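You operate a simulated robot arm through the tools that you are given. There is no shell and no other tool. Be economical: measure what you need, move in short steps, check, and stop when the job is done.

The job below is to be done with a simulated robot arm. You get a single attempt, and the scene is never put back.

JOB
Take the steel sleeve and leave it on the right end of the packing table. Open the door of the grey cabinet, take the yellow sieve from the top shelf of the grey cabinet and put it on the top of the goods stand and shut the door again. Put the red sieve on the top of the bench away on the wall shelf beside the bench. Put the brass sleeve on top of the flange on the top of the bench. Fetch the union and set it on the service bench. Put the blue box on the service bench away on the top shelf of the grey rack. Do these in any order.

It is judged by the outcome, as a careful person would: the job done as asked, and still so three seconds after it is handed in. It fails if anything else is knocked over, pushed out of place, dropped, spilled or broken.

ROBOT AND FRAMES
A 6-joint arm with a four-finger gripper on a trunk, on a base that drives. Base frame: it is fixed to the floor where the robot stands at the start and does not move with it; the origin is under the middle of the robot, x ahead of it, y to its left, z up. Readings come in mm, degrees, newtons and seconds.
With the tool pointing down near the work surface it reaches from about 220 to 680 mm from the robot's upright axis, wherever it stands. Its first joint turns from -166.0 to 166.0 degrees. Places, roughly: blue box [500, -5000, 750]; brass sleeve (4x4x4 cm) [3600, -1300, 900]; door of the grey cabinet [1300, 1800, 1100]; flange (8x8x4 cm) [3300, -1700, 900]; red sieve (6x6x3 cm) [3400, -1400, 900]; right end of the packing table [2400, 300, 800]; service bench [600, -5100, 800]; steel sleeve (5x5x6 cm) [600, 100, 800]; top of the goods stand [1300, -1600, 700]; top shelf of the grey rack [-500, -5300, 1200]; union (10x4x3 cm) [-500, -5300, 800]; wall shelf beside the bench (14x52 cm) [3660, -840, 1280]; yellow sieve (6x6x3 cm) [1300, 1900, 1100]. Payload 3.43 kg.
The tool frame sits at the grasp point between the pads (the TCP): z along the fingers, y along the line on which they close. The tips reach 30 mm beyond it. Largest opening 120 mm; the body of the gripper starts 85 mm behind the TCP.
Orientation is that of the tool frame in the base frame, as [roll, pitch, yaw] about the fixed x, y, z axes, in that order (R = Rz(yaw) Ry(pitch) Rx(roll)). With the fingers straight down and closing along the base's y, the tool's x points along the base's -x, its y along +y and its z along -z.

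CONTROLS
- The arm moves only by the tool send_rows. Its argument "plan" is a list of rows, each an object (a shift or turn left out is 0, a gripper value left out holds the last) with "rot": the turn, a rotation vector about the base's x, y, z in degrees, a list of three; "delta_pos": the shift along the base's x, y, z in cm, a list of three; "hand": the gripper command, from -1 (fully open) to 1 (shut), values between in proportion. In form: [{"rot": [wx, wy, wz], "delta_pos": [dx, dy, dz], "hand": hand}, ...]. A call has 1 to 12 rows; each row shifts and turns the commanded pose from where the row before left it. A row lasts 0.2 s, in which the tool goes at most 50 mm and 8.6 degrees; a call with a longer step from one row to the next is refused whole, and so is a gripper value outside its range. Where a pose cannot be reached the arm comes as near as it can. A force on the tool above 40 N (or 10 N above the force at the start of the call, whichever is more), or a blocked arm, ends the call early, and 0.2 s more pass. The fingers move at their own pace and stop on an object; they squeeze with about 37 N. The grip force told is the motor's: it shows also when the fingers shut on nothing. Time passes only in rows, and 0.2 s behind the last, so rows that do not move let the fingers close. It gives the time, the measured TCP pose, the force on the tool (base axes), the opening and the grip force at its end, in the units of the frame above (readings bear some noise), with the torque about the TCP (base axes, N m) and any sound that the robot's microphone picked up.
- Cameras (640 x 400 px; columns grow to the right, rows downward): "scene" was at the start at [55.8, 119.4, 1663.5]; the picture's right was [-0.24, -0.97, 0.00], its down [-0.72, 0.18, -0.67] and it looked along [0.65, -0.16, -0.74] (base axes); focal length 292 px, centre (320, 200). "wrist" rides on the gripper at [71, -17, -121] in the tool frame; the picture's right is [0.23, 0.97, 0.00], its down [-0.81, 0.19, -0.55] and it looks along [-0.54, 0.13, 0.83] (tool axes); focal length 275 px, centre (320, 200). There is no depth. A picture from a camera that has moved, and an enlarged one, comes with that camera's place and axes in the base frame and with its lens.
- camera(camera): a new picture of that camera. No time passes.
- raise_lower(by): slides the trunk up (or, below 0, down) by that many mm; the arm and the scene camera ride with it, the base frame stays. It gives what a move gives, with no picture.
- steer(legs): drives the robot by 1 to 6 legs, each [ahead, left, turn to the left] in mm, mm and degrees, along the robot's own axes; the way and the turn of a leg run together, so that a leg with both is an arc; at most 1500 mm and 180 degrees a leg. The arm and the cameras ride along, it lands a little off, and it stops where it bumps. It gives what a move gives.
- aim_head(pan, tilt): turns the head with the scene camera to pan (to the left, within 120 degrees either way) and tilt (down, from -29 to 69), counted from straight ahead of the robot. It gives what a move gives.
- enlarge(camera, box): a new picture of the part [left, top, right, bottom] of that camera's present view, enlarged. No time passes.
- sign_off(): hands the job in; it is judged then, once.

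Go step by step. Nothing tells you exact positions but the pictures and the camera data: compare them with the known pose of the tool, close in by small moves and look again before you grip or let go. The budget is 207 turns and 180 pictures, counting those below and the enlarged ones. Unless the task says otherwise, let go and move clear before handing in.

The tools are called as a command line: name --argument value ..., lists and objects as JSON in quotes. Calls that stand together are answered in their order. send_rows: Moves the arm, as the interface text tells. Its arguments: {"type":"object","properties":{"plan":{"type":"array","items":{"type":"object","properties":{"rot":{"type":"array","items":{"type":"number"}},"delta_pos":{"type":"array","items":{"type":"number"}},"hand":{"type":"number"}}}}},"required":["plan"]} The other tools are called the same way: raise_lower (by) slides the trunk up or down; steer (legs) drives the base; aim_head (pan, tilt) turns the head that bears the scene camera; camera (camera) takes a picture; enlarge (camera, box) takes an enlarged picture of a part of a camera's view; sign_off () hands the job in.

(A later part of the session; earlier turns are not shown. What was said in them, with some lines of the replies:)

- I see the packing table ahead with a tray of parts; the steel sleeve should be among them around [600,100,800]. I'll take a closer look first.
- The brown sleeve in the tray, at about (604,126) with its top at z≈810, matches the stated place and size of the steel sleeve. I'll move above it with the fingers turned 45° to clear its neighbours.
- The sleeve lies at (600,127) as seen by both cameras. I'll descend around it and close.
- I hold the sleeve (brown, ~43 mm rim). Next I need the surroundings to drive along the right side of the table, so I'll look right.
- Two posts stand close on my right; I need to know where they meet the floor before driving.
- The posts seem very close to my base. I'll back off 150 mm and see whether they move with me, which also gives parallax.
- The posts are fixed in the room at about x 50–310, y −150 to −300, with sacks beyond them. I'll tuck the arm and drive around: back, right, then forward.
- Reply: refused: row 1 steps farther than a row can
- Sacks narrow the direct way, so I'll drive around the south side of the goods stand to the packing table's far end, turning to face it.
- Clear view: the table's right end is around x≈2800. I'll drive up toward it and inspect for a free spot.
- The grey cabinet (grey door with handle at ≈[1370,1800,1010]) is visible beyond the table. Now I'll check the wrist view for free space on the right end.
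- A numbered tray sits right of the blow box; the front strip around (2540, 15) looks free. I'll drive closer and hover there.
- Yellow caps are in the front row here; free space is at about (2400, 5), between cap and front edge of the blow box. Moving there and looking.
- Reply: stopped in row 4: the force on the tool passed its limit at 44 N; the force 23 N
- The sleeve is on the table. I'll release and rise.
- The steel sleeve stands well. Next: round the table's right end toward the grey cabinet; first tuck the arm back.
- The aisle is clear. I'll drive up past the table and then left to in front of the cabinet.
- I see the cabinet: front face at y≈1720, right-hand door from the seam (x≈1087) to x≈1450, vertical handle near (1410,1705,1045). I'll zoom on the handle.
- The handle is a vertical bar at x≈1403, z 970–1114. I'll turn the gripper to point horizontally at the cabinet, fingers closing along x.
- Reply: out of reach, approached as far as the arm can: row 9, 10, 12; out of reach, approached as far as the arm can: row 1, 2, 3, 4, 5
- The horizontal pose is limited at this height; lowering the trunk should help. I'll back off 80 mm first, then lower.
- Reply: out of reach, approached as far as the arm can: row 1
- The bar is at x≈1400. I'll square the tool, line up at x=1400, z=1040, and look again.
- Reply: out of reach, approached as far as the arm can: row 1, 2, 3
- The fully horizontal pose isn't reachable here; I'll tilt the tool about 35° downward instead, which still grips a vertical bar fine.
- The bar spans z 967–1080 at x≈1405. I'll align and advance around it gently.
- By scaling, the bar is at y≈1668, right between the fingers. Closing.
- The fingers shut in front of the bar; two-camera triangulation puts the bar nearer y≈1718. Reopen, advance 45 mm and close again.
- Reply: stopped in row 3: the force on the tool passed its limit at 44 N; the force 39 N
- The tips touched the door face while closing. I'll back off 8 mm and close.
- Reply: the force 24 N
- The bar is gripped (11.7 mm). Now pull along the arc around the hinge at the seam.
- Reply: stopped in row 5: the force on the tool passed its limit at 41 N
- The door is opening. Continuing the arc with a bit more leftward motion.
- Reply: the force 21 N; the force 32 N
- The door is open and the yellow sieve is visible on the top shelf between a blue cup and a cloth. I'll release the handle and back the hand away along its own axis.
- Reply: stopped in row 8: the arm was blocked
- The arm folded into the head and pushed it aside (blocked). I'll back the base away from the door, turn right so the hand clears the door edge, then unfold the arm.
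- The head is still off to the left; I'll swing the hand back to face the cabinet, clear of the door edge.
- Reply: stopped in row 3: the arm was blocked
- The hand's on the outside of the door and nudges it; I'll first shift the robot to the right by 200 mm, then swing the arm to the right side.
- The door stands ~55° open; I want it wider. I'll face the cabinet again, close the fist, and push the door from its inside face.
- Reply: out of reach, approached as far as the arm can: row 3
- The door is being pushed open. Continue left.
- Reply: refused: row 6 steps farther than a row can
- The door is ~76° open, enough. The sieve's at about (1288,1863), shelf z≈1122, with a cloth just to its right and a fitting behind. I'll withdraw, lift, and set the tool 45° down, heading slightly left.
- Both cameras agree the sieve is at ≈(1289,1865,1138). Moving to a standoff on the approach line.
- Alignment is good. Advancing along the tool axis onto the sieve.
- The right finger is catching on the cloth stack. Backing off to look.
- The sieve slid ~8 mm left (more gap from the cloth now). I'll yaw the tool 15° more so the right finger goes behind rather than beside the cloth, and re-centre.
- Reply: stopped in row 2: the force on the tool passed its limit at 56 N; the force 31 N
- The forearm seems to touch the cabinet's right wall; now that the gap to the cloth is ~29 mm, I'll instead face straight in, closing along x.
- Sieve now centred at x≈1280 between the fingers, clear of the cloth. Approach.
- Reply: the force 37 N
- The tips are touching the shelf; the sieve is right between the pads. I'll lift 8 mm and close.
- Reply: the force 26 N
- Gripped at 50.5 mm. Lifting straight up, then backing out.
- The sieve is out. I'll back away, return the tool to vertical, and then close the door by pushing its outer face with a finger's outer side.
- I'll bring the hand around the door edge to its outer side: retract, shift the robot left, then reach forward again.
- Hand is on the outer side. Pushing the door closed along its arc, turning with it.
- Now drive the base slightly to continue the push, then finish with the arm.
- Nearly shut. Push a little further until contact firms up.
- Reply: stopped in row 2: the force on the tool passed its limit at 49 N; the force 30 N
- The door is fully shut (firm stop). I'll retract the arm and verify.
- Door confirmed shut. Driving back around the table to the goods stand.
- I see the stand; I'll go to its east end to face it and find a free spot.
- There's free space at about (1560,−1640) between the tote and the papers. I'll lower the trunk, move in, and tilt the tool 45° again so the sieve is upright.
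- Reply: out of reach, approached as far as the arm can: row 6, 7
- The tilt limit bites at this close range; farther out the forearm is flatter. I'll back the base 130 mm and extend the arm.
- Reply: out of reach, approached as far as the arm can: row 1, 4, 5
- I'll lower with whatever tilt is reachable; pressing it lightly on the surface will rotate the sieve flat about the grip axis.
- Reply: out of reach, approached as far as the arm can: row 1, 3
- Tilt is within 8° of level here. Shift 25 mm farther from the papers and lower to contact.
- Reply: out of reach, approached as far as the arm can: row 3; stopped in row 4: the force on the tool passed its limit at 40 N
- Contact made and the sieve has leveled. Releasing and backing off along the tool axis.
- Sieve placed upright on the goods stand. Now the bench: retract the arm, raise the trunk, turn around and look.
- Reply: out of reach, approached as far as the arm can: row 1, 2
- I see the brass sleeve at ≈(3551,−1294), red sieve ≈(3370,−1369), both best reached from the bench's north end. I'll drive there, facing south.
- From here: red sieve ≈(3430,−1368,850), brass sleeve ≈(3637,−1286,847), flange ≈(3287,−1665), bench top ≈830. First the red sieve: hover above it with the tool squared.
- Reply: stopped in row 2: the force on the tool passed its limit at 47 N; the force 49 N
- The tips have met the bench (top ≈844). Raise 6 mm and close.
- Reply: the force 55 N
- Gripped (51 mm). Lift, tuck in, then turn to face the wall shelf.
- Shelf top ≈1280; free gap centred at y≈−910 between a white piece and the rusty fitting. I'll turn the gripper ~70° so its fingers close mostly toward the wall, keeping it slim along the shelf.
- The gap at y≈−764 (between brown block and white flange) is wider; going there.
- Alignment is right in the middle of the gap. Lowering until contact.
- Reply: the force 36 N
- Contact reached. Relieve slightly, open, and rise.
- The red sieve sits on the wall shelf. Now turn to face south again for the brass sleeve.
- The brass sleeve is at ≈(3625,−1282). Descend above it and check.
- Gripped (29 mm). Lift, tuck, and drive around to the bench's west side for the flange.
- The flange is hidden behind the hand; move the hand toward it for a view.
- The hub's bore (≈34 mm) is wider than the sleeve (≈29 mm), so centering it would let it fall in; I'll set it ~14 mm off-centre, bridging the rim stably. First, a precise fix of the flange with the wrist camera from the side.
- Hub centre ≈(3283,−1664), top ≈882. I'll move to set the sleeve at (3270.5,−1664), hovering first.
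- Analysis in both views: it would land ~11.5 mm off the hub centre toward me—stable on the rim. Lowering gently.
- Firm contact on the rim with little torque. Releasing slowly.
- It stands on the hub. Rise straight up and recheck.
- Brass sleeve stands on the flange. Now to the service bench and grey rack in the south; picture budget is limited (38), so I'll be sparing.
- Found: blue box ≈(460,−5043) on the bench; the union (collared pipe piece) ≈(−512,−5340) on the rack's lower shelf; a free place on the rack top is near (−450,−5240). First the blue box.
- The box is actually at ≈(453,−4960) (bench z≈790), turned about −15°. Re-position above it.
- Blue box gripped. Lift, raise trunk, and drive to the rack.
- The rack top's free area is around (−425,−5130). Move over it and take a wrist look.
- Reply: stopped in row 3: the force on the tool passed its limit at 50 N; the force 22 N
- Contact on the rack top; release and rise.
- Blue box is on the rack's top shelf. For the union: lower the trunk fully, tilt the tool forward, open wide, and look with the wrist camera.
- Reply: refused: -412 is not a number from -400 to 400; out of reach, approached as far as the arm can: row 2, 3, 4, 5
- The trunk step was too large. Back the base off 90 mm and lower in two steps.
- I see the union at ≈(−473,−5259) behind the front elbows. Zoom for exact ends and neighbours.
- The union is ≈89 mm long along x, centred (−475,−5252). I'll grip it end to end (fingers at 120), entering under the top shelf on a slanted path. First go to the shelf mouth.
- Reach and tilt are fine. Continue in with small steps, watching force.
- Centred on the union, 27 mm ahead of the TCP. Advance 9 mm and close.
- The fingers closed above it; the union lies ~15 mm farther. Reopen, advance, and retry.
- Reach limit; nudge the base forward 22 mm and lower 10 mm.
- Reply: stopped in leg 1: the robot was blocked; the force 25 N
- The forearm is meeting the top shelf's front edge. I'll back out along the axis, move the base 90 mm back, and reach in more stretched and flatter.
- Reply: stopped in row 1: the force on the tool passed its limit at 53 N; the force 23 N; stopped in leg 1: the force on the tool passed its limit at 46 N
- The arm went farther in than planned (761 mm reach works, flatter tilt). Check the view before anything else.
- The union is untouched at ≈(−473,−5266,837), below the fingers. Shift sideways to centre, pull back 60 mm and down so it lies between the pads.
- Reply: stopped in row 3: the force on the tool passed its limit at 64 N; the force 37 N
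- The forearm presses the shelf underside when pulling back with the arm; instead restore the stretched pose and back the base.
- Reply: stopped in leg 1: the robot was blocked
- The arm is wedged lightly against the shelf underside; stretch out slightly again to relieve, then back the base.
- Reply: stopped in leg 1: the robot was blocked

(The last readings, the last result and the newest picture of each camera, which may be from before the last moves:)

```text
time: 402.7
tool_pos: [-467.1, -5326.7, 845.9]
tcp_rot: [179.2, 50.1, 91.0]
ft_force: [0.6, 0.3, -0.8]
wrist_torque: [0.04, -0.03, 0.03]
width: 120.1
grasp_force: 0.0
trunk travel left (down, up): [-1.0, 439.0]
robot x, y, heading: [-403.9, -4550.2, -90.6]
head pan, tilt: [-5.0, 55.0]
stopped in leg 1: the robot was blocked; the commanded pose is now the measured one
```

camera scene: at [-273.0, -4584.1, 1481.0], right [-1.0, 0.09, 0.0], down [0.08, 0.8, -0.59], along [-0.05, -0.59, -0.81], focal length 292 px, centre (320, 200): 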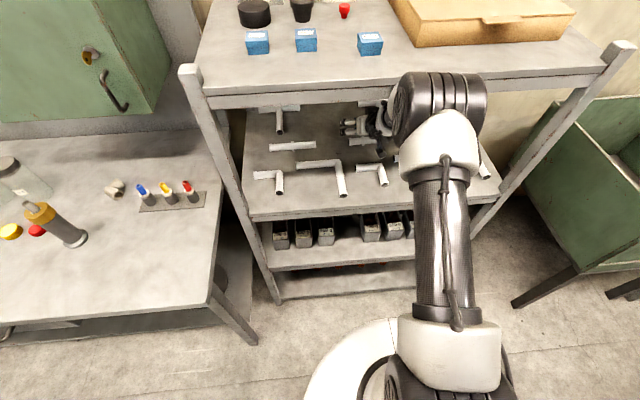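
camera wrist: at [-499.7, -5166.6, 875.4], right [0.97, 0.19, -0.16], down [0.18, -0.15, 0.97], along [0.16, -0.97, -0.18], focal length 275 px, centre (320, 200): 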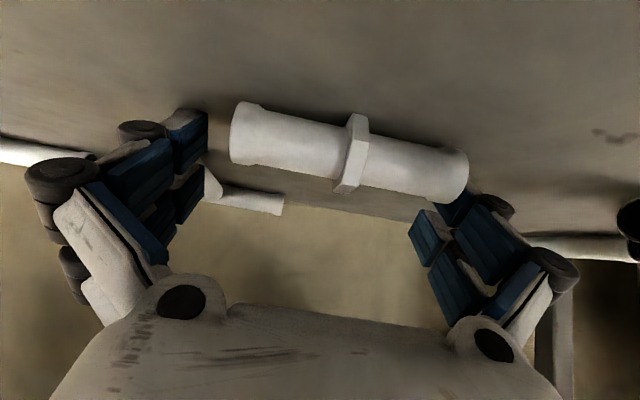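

enlarge --camera "scene" --box '[320, 50, 520, 210]'

```text
2.50 times, centred on (420, 130) of scene
camera zoom: at [-269.7, -4595.9, 1480.8], right [-1.0, 0.1, 0.0], down [0.08, 0.81, -0.58], along [-0.05, -0.58, -0.82], focal length 731 px, centre (70, 375)
```

zoom: 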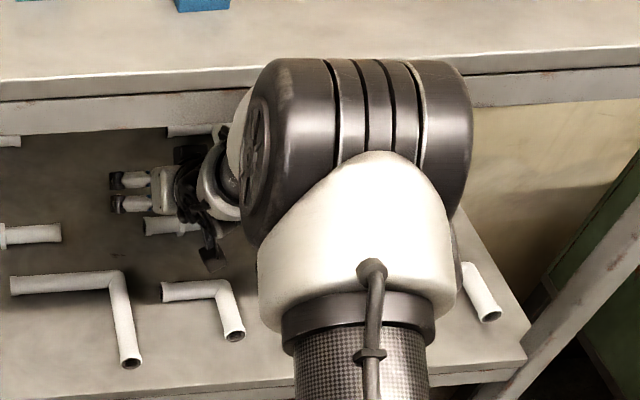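

send_rows --plan '[{"delta_pos": [0, -1, 0], "rot": [-1.5, 0, 0]}, {"delta_pos": [0, -1, 0.5], "rot": [-1.5, 0, 0]}, {}]'

steer --legs '[[-70, 0, 0]]'

```text
time: 403.5
tool_pos: [-468.5, -5344.2, 854.7]
tcp_rot: [179.1, 53.5, 91.0]
ft_force: [0.6, -0.1, 0.2]
wrist_torque: [-0.01, 0.0, 0.0]
width: 120.0
grasp_force: 0.0
trunk travel left (down, up): [-1.0, 439.0]
robot x, y, heading: [-401.0, -4551.8, -90.5]
head pan, tilt: [-5.0, 55.0]
```

```text
time: 404.5
tool_pos: [-466.3, -5283.6, 846.6]
tcp_rot: [179.1, 52.7, 91.1]
ft_force: [0.7, -0.4, 0.6]
wrist_torque: [0.01, 0.0, 0.0]
width: 119.9
grasp_force: 0.1
trunk travel left (down, up): [-1.0, 439.0]
robot x, y, heading: [-399.5, -4481.4, -90.6]
head pan, tilt: [-5.0, 55.0]
```

Now it moved freely; the stretched pose works. Back 28 mm more, centre in x, and look.

steer --legs '[[-28, 0, 0]]'

send_rows --plan '[{"delta_pos": [-0.7, 0, 0]}, {}]'

camera --camera "wrist"

```text
time: 405.4
tool_pos: [-466.5, -5255.4, 846.1]
tcp_rot: [179.1, 52.8, 91.0]
ft_force: [-1.1, -0.9, 1.0]
wrist_torque: [-0.02, 0.0, 0.02]
width: 120.0
grasp_force: 0.0
trunk travel left (down, up): [-1.0, 439.0]
robot x, y, heading: [-400.6, -4455.1, -90.6]
head pan, tilt: [-5.0, 55.0]
```

```text
time: 405.9
tool_pos: [-474.9, -5254.7, 846.5]
tcp_rot: [179.2, 52.8, 91.1]
ft_force: [0.4, 0.8, 0.3]
wrist_torque: [0.02, -0.01, 0.0]
width: 120.0
grasp_force: 0.0
trunk travel left (down, up): [-1.0, 439.0]
robot x, y, heading: [-402.6, -4452.7, -90.5]
head pan, tilt: [-5.0, 55.0]
```

```text
11 pictures are left
camera wrist: at [-494.0, -5115.4, 862.5], right [0.97, 0.17, -0.17], down [0.18, -0.04, 0.98], along [0.16, -0.98, -0.07], focal length 275 px, centre (320, 200)
```

wrist: 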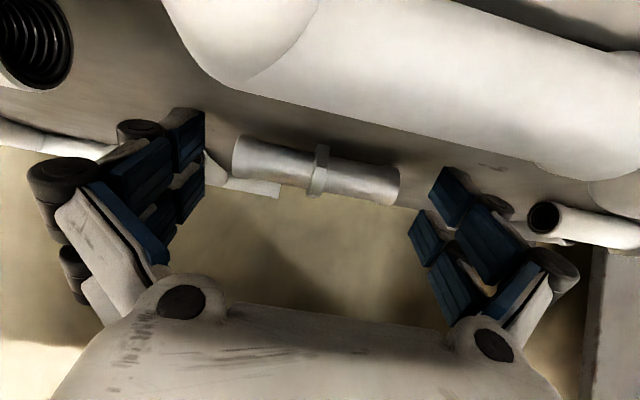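

Union is centred, ~18 mm ahead of the TCP, within the pads. Advance 6 mm and close.

send_rows --plan '[{"delta_pos": [0, -0.7, -0.2]}, {"hand": -0.8}, {"hand": -0.6}, {"hand": -0.4}, {"hand": -0.2}, {"hand": 0}]'

```text
time: 407.4
tool_pos: [-475.6, -5261.1, 848.9]
tcp_rot: [179.2, 53.2, 91.1]
ft_force: [-10.0, 10.2, 23.7]
wrist_torque: [0.27, 1.73, -0.59]
width: 106.5
grasp_force: 19.4
trunk travel left (down, up): [-1.0, 439.0]
robot x, y, heading: [-401.3, -4453.0, -90.3]
head pan, tilt: [-5.0, 55.0]
```

send_rows --plan '[{"delta_pos": [0, 0, 0.3], "hand": 1}, {"hand": 1}, {"hand": 1}, {"hand": 1}]'

camera --camera "wrist"

```text
time: 408.4
tool_pos: [-473.9, -5260.6, 852.0]
tcp_rot: [179.1, 53.3, 91.1]
ft_force: [-11.0, 3.0, 26.5]
wrist_torque: [-0.08, 1.16, -0.11]
width: 91.3
grasp_force: 36.4
trunk travel left (down, up): [-1.0, 439.0]
robot x, y, heading: [-405.6, -4453.8, -90.4]
head pan, tilt: [-5.0, 55.0]
```

```text
10 pictures are left
camera wrist: at [-494.4, -5122.0, 867.7], right [0.97, 0.17, -0.18], down [0.18, -0.04, 0.98], along [0.16, -0.99, -0.07], focal length 275 px, centre (320, 200)
```

wrist: 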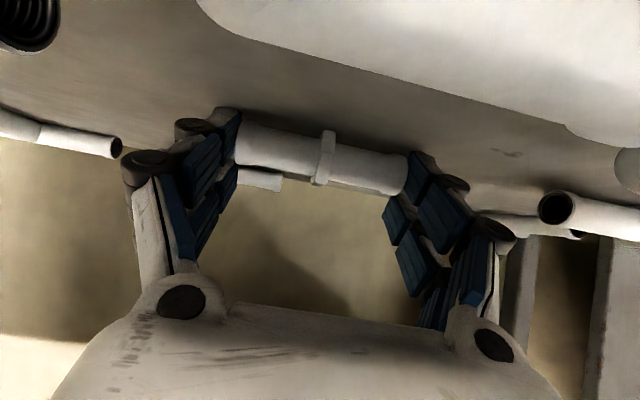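

Gripped at 91 mm. Lift gently and check.

send_rows --plan '[{"delta_pos": [0, 0, 1.2]}, {"delta_pos": [0, 0, 1.5]}, {"delta_pos": [0, 0, 1.5]}, {"delta_pos": [0, 0, 1.5]}, {}]'

```text
time: 409.6
tool_pos: [-473.1, -5262.0, 902.7]
tcp_rot: [179.1, 52.8, 90.9]
ft_force: [-0.4, -0.2, -0.3]
wrist_torque: [0.03, 0.01, -0.01]
width: 91.3
grasp_force: 37.1
trunk travel left (down, up): [-1.0, 439.0]
robot x, y, heading: [-402.5, -4453.2, -90.6]
head pan, tilt: [-5.0, 55.0]
```

steer --legs '[[-380, 0, 0]]'

camera --camera "scene"

```text
time: 412.0
tool_pos: [-467.0, -4875.5, 902.4]
tcp_rot: [179.0, 52.8, 91.2]
ft_force: [0.3, -0.1, -0.2]
wrist_torque: [0.02, 0.01, 0.01]
width: 91.0
grasp_force: 37.4
trunk travel left (down, up): [-1.0, 439.0]
robot x, y, heading: [-400.5, -4068.9, -90.1]
head pan, tilt: [-5.0, 55.0]
```

```text
9 pictures are left
camera scene: at [-266.6, -4120.1, 1480.4], right [-1.0, 0.09, 0.0], down [0.08, 0.82, -0.57], along [-0.05, -0.57, -0.82], focal length 292 px, centre (320, 200)
```

scene: 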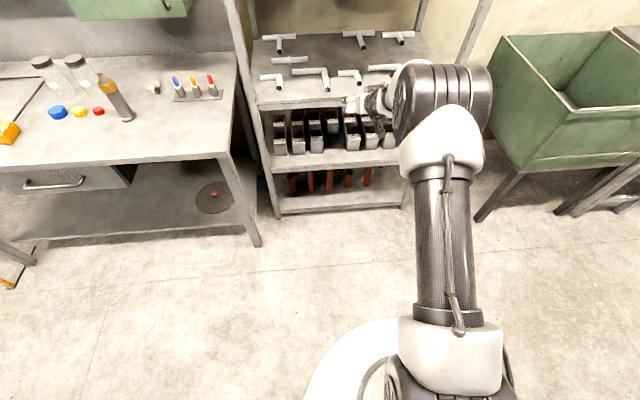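

The union is out and the shelf looks undisturbed. Carry it over to the service bench's free front area near (460,−4935).

steer --legs '[[0, 927, 0], [55, 0, 0]]'

camera --camera "wrist"

camera --camera "scene"

```text
time: 417.4
tool_pos: [469.6, -4928.5, 902.3]
tcp_rot: [179.1, 52.8, 92.1]
ft_force: [0.3, -0.7, -1.1]
wrist_torque: [-0.02, 0.0, -0.02]
width: 91.2
grasp_force: 37.1
trunk travel left (down, up): [-1.0, 439.0]
robot x, y, heading: [523.4, -4118.8, -89.6]
head pan, tilt: [-5.0, 55.0]
```

```text
8 pictures are left
camera wrist: at [446.7, -4789.5, 919.2], right [0.97, 0.19, -0.17], down [0.18, -0.04, 0.98], along [0.18, -0.98, -0.07], focal length 275 px, centre (320, 200)
```

wrist: 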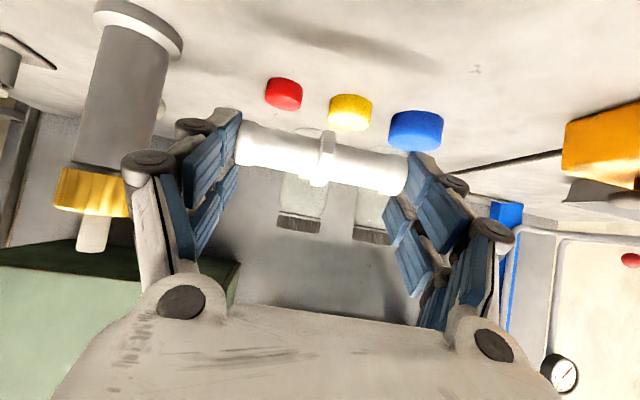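

```text
7 pictures are left
camera scene: at [659.1, -4170.6, 1480.3], right [-1.0, 0.08, 0.0], down [0.06, 0.82, -0.57], along [-0.04, -0.57, -0.82], focal length 292 px, centre (320, 200)
```

scene: 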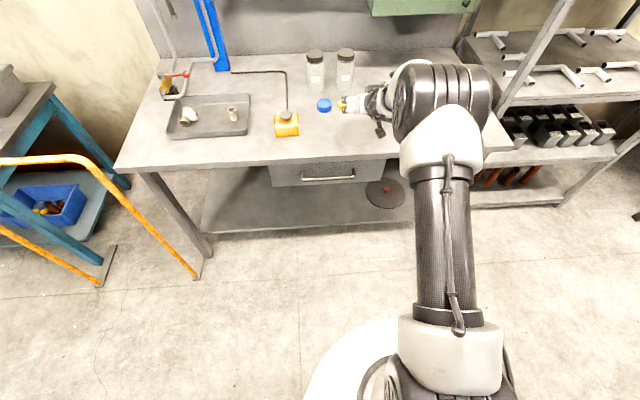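

Clear space below. Lower toward the bench in steps.

send_rows --plan '[{"delta_pos": [0, 0, -3]}, {"delta_pos": [0, 0, -2]}, {"delta_pos": [0, 0, -1.2]}, {"delta_pos": [0, 0, -0.5]}, {"delta_pos": [0, 0, -0.4]}, {}]'

```text
time: 418.8
tool_pos: [468.9, -4928.3, 832.6]
tcp_rot: [179.1, 52.9, 92.1]
ft_force: [1.5, -0.5, 1.5]
wrist_torque: [-0.01, 0.03, -0.01]
width: 90.8
grasp_force: 36.3
trunk travel left (down, up): [-1.0, 439.0]
robot x, y, heading: [521.0, -4113.3, -89.4]
head pan, tilt: [-5.0, 55.0]
```

send_rows --plan '[{"delta_pos": [0, 0, -0.4]}, {"delta_pos": [0, 0, -0.4]}, {"delta_pos": [0, 0, -0.4]}, {}]'

```text
time: 419.6
tool_pos: [470.1, -4933.3, 831.8]
tcp_rot: [179.4, 54.1, 92.5]
ft_force: [-0.9, -4.6, 8.9]
wrist_torque: [-0.21, 0.27, 0.13]
width: 91.0
grasp_force: 37.2
trunk travel left (down, up): [-1.0, 439.0]
robot x, y, heading: [526.9, -4120.1, -89.5]
head pan, tilt: [-5.0, 55.0]
stopped in row 4: the force on the tool passed its limit at 41 N (the readings are from after the stop); the commanded pose is now the measured one
```

camera --camera "wrist"

```text
6 pictures are left
camera wrist: at [445.8, -4793.8, 845.7], right [0.97, 0.19, -0.18], down [0.19, -0.02, 0.98], along [0.18, -0.98, -0.05], focal length 275 px, centre (320, 200)
```

wrist: 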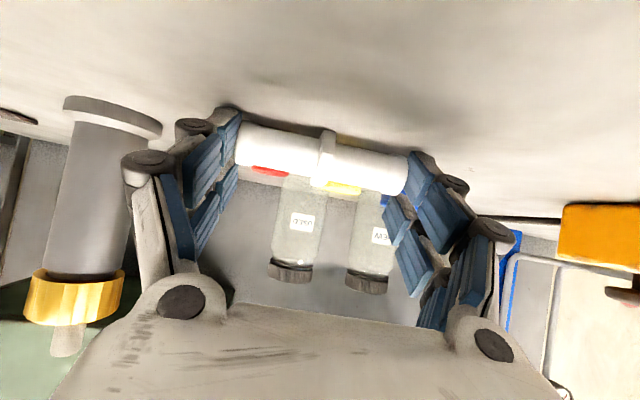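

The union rests on the bench. Open gently and withdraw along the tool axis.

send_rows --plan '[{"delta_pos": [0, 0, 0.1], "hand": -0.55}, {"hand": -0.6}, {"hand": -0.7}, {"hand": -0.8}, {"hand": -0.9}, {"delta_pos": [0, 1, 0.8]}, {"delta_pos": [0, 2.5, 2]}, {"delta_pos": [0, 3, 3]}, {"delta_pos": [0, 3, 3]}, {"delta_pos": [0, 3, 3]}]'

camera --camera "wrist"

```text
time: 421.8
tool_pos: [468.3, -4804.9, 947.4]
tcp_rot: [179.2, 53.6, 92.3]
ft_force: [-0.1, -0.2, -0.6]
wrist_torque: [-0.01, 0.0, 0.01]
width: 114.3
grasp_force: 0.4
trunk travel left (down, up): [-1.0, 439.0]
robot x, y, heading: [523.3, -4117.8, -89.4]
head pan, tilt: [-5.0, 55.0]
```

```text
5 pictures are left
camera wrist: at [444.8, -4666.3, 961.8], right [0.97, 0.19, -0.18], down [0.19, -0.03, 0.98], along [0.18, -0.98, -0.06], focal length 275 px, centre (320, 200)
```

wrist: 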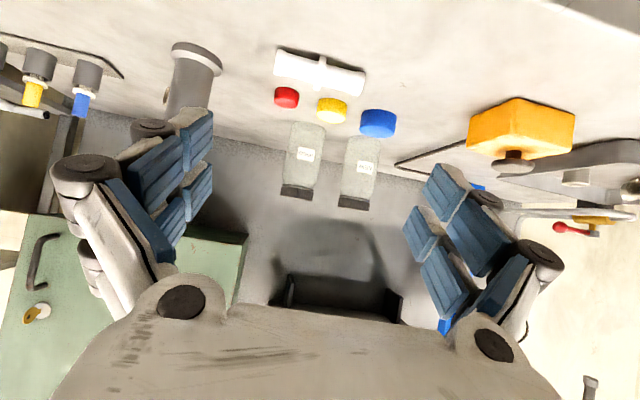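

The union rests on the service bench with everything around it in place. I'll back clear and take one last look at the bench and rack.

steer --legs '[[-200, 0, 0]]'

aim_head --pan -20 --tilt 30

camera --camera "scene"

```text
time: 423.4
tool_pos: [465.7, -4608.0, 948.0]
tcp_rot: [179.2, 53.7, 92.5]
ft_force: [-0.7, 0.3, -0.5]
wrist_torque: [-0.01, -0.02, -0.04]
width: 113.9
grasp_force: 0.0
trunk travel left (down, up): [-1.0, 439.0]
robot x, y, heading: [526.4, -3915.4, -89.3]
head pan, tilt: [-5.0, 55.0]
```

```text
time: 424.3
tool_pos: [467.1, -4608.0, 946.7]
tcp_rot: [179.2, 53.6, 92.3]
ft_force: [0.6, -0.2, 0.1]
wrist_torque: [-0.01, 0.01, -0.02]
width: 114.2
grasp_force: 0.0
trunk travel left (down, up): [-1.0, 439.0]
robot x, y, heading: [519.0, -3917.5, -89.1]
head pan, tilt: [-20.0, 30.0]
```

```text
4 pictures are left
camera scene: at [632.5, -3983.9, 1516.3], right [-0.94, 0.33, 0.0], down [0.17, 0.47, -0.87], along [-0.29, -0.82, -0.5], focal length 292 px, centre (320, 200)
```

scene: 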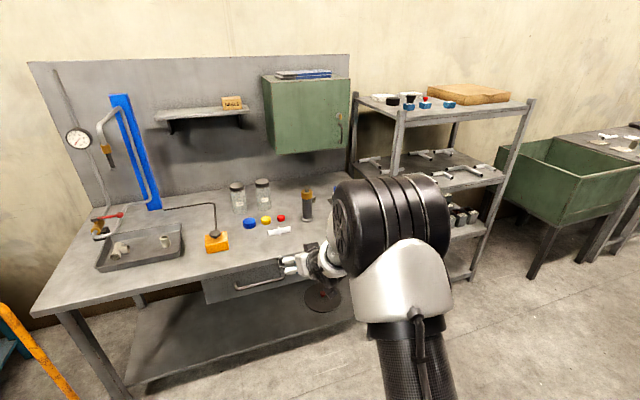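

All items are in place: union on the bench, blue box on the rack top, arm clear. Handing in.

sign_off

```text
The job is handed in.
```

All six jobs are done and handed in, with the hand empty and clear; a few details are worth knowing.

- **Steel sleeve:** it stands on the right part of the packing table, near the front edge. I took the brown sleeve in the tray as the steel one. It was at the given spot, but its rim measured about 43 mm and the list says 5 cm.
- **Yellow sieve and cabinet:** the sieve is upright on top of the goods stand, and the grey cabinet door is shut. While I reached in, the fingers nudged the sieve and very slightly the cloths beside it; nothing fell.
- **Red sieve:** it is on the wall shelf, between the brown block and the white flange.
- **Brass sleeve:** it stands upright on the flange's hub, about 11 mm off centre. The hub's bore looked slightly wider than the sleeve, so I left it bridging the rim to keep it from dropping in.
- **Union:** it lies on the service bench, near the front. Getting it out, the arm pressed against the rack's top shelf a few times; nothing looked moved in the last picture.
- **Blue box:** it is on the top shelf of the grey rack, beside the two matching boxes.
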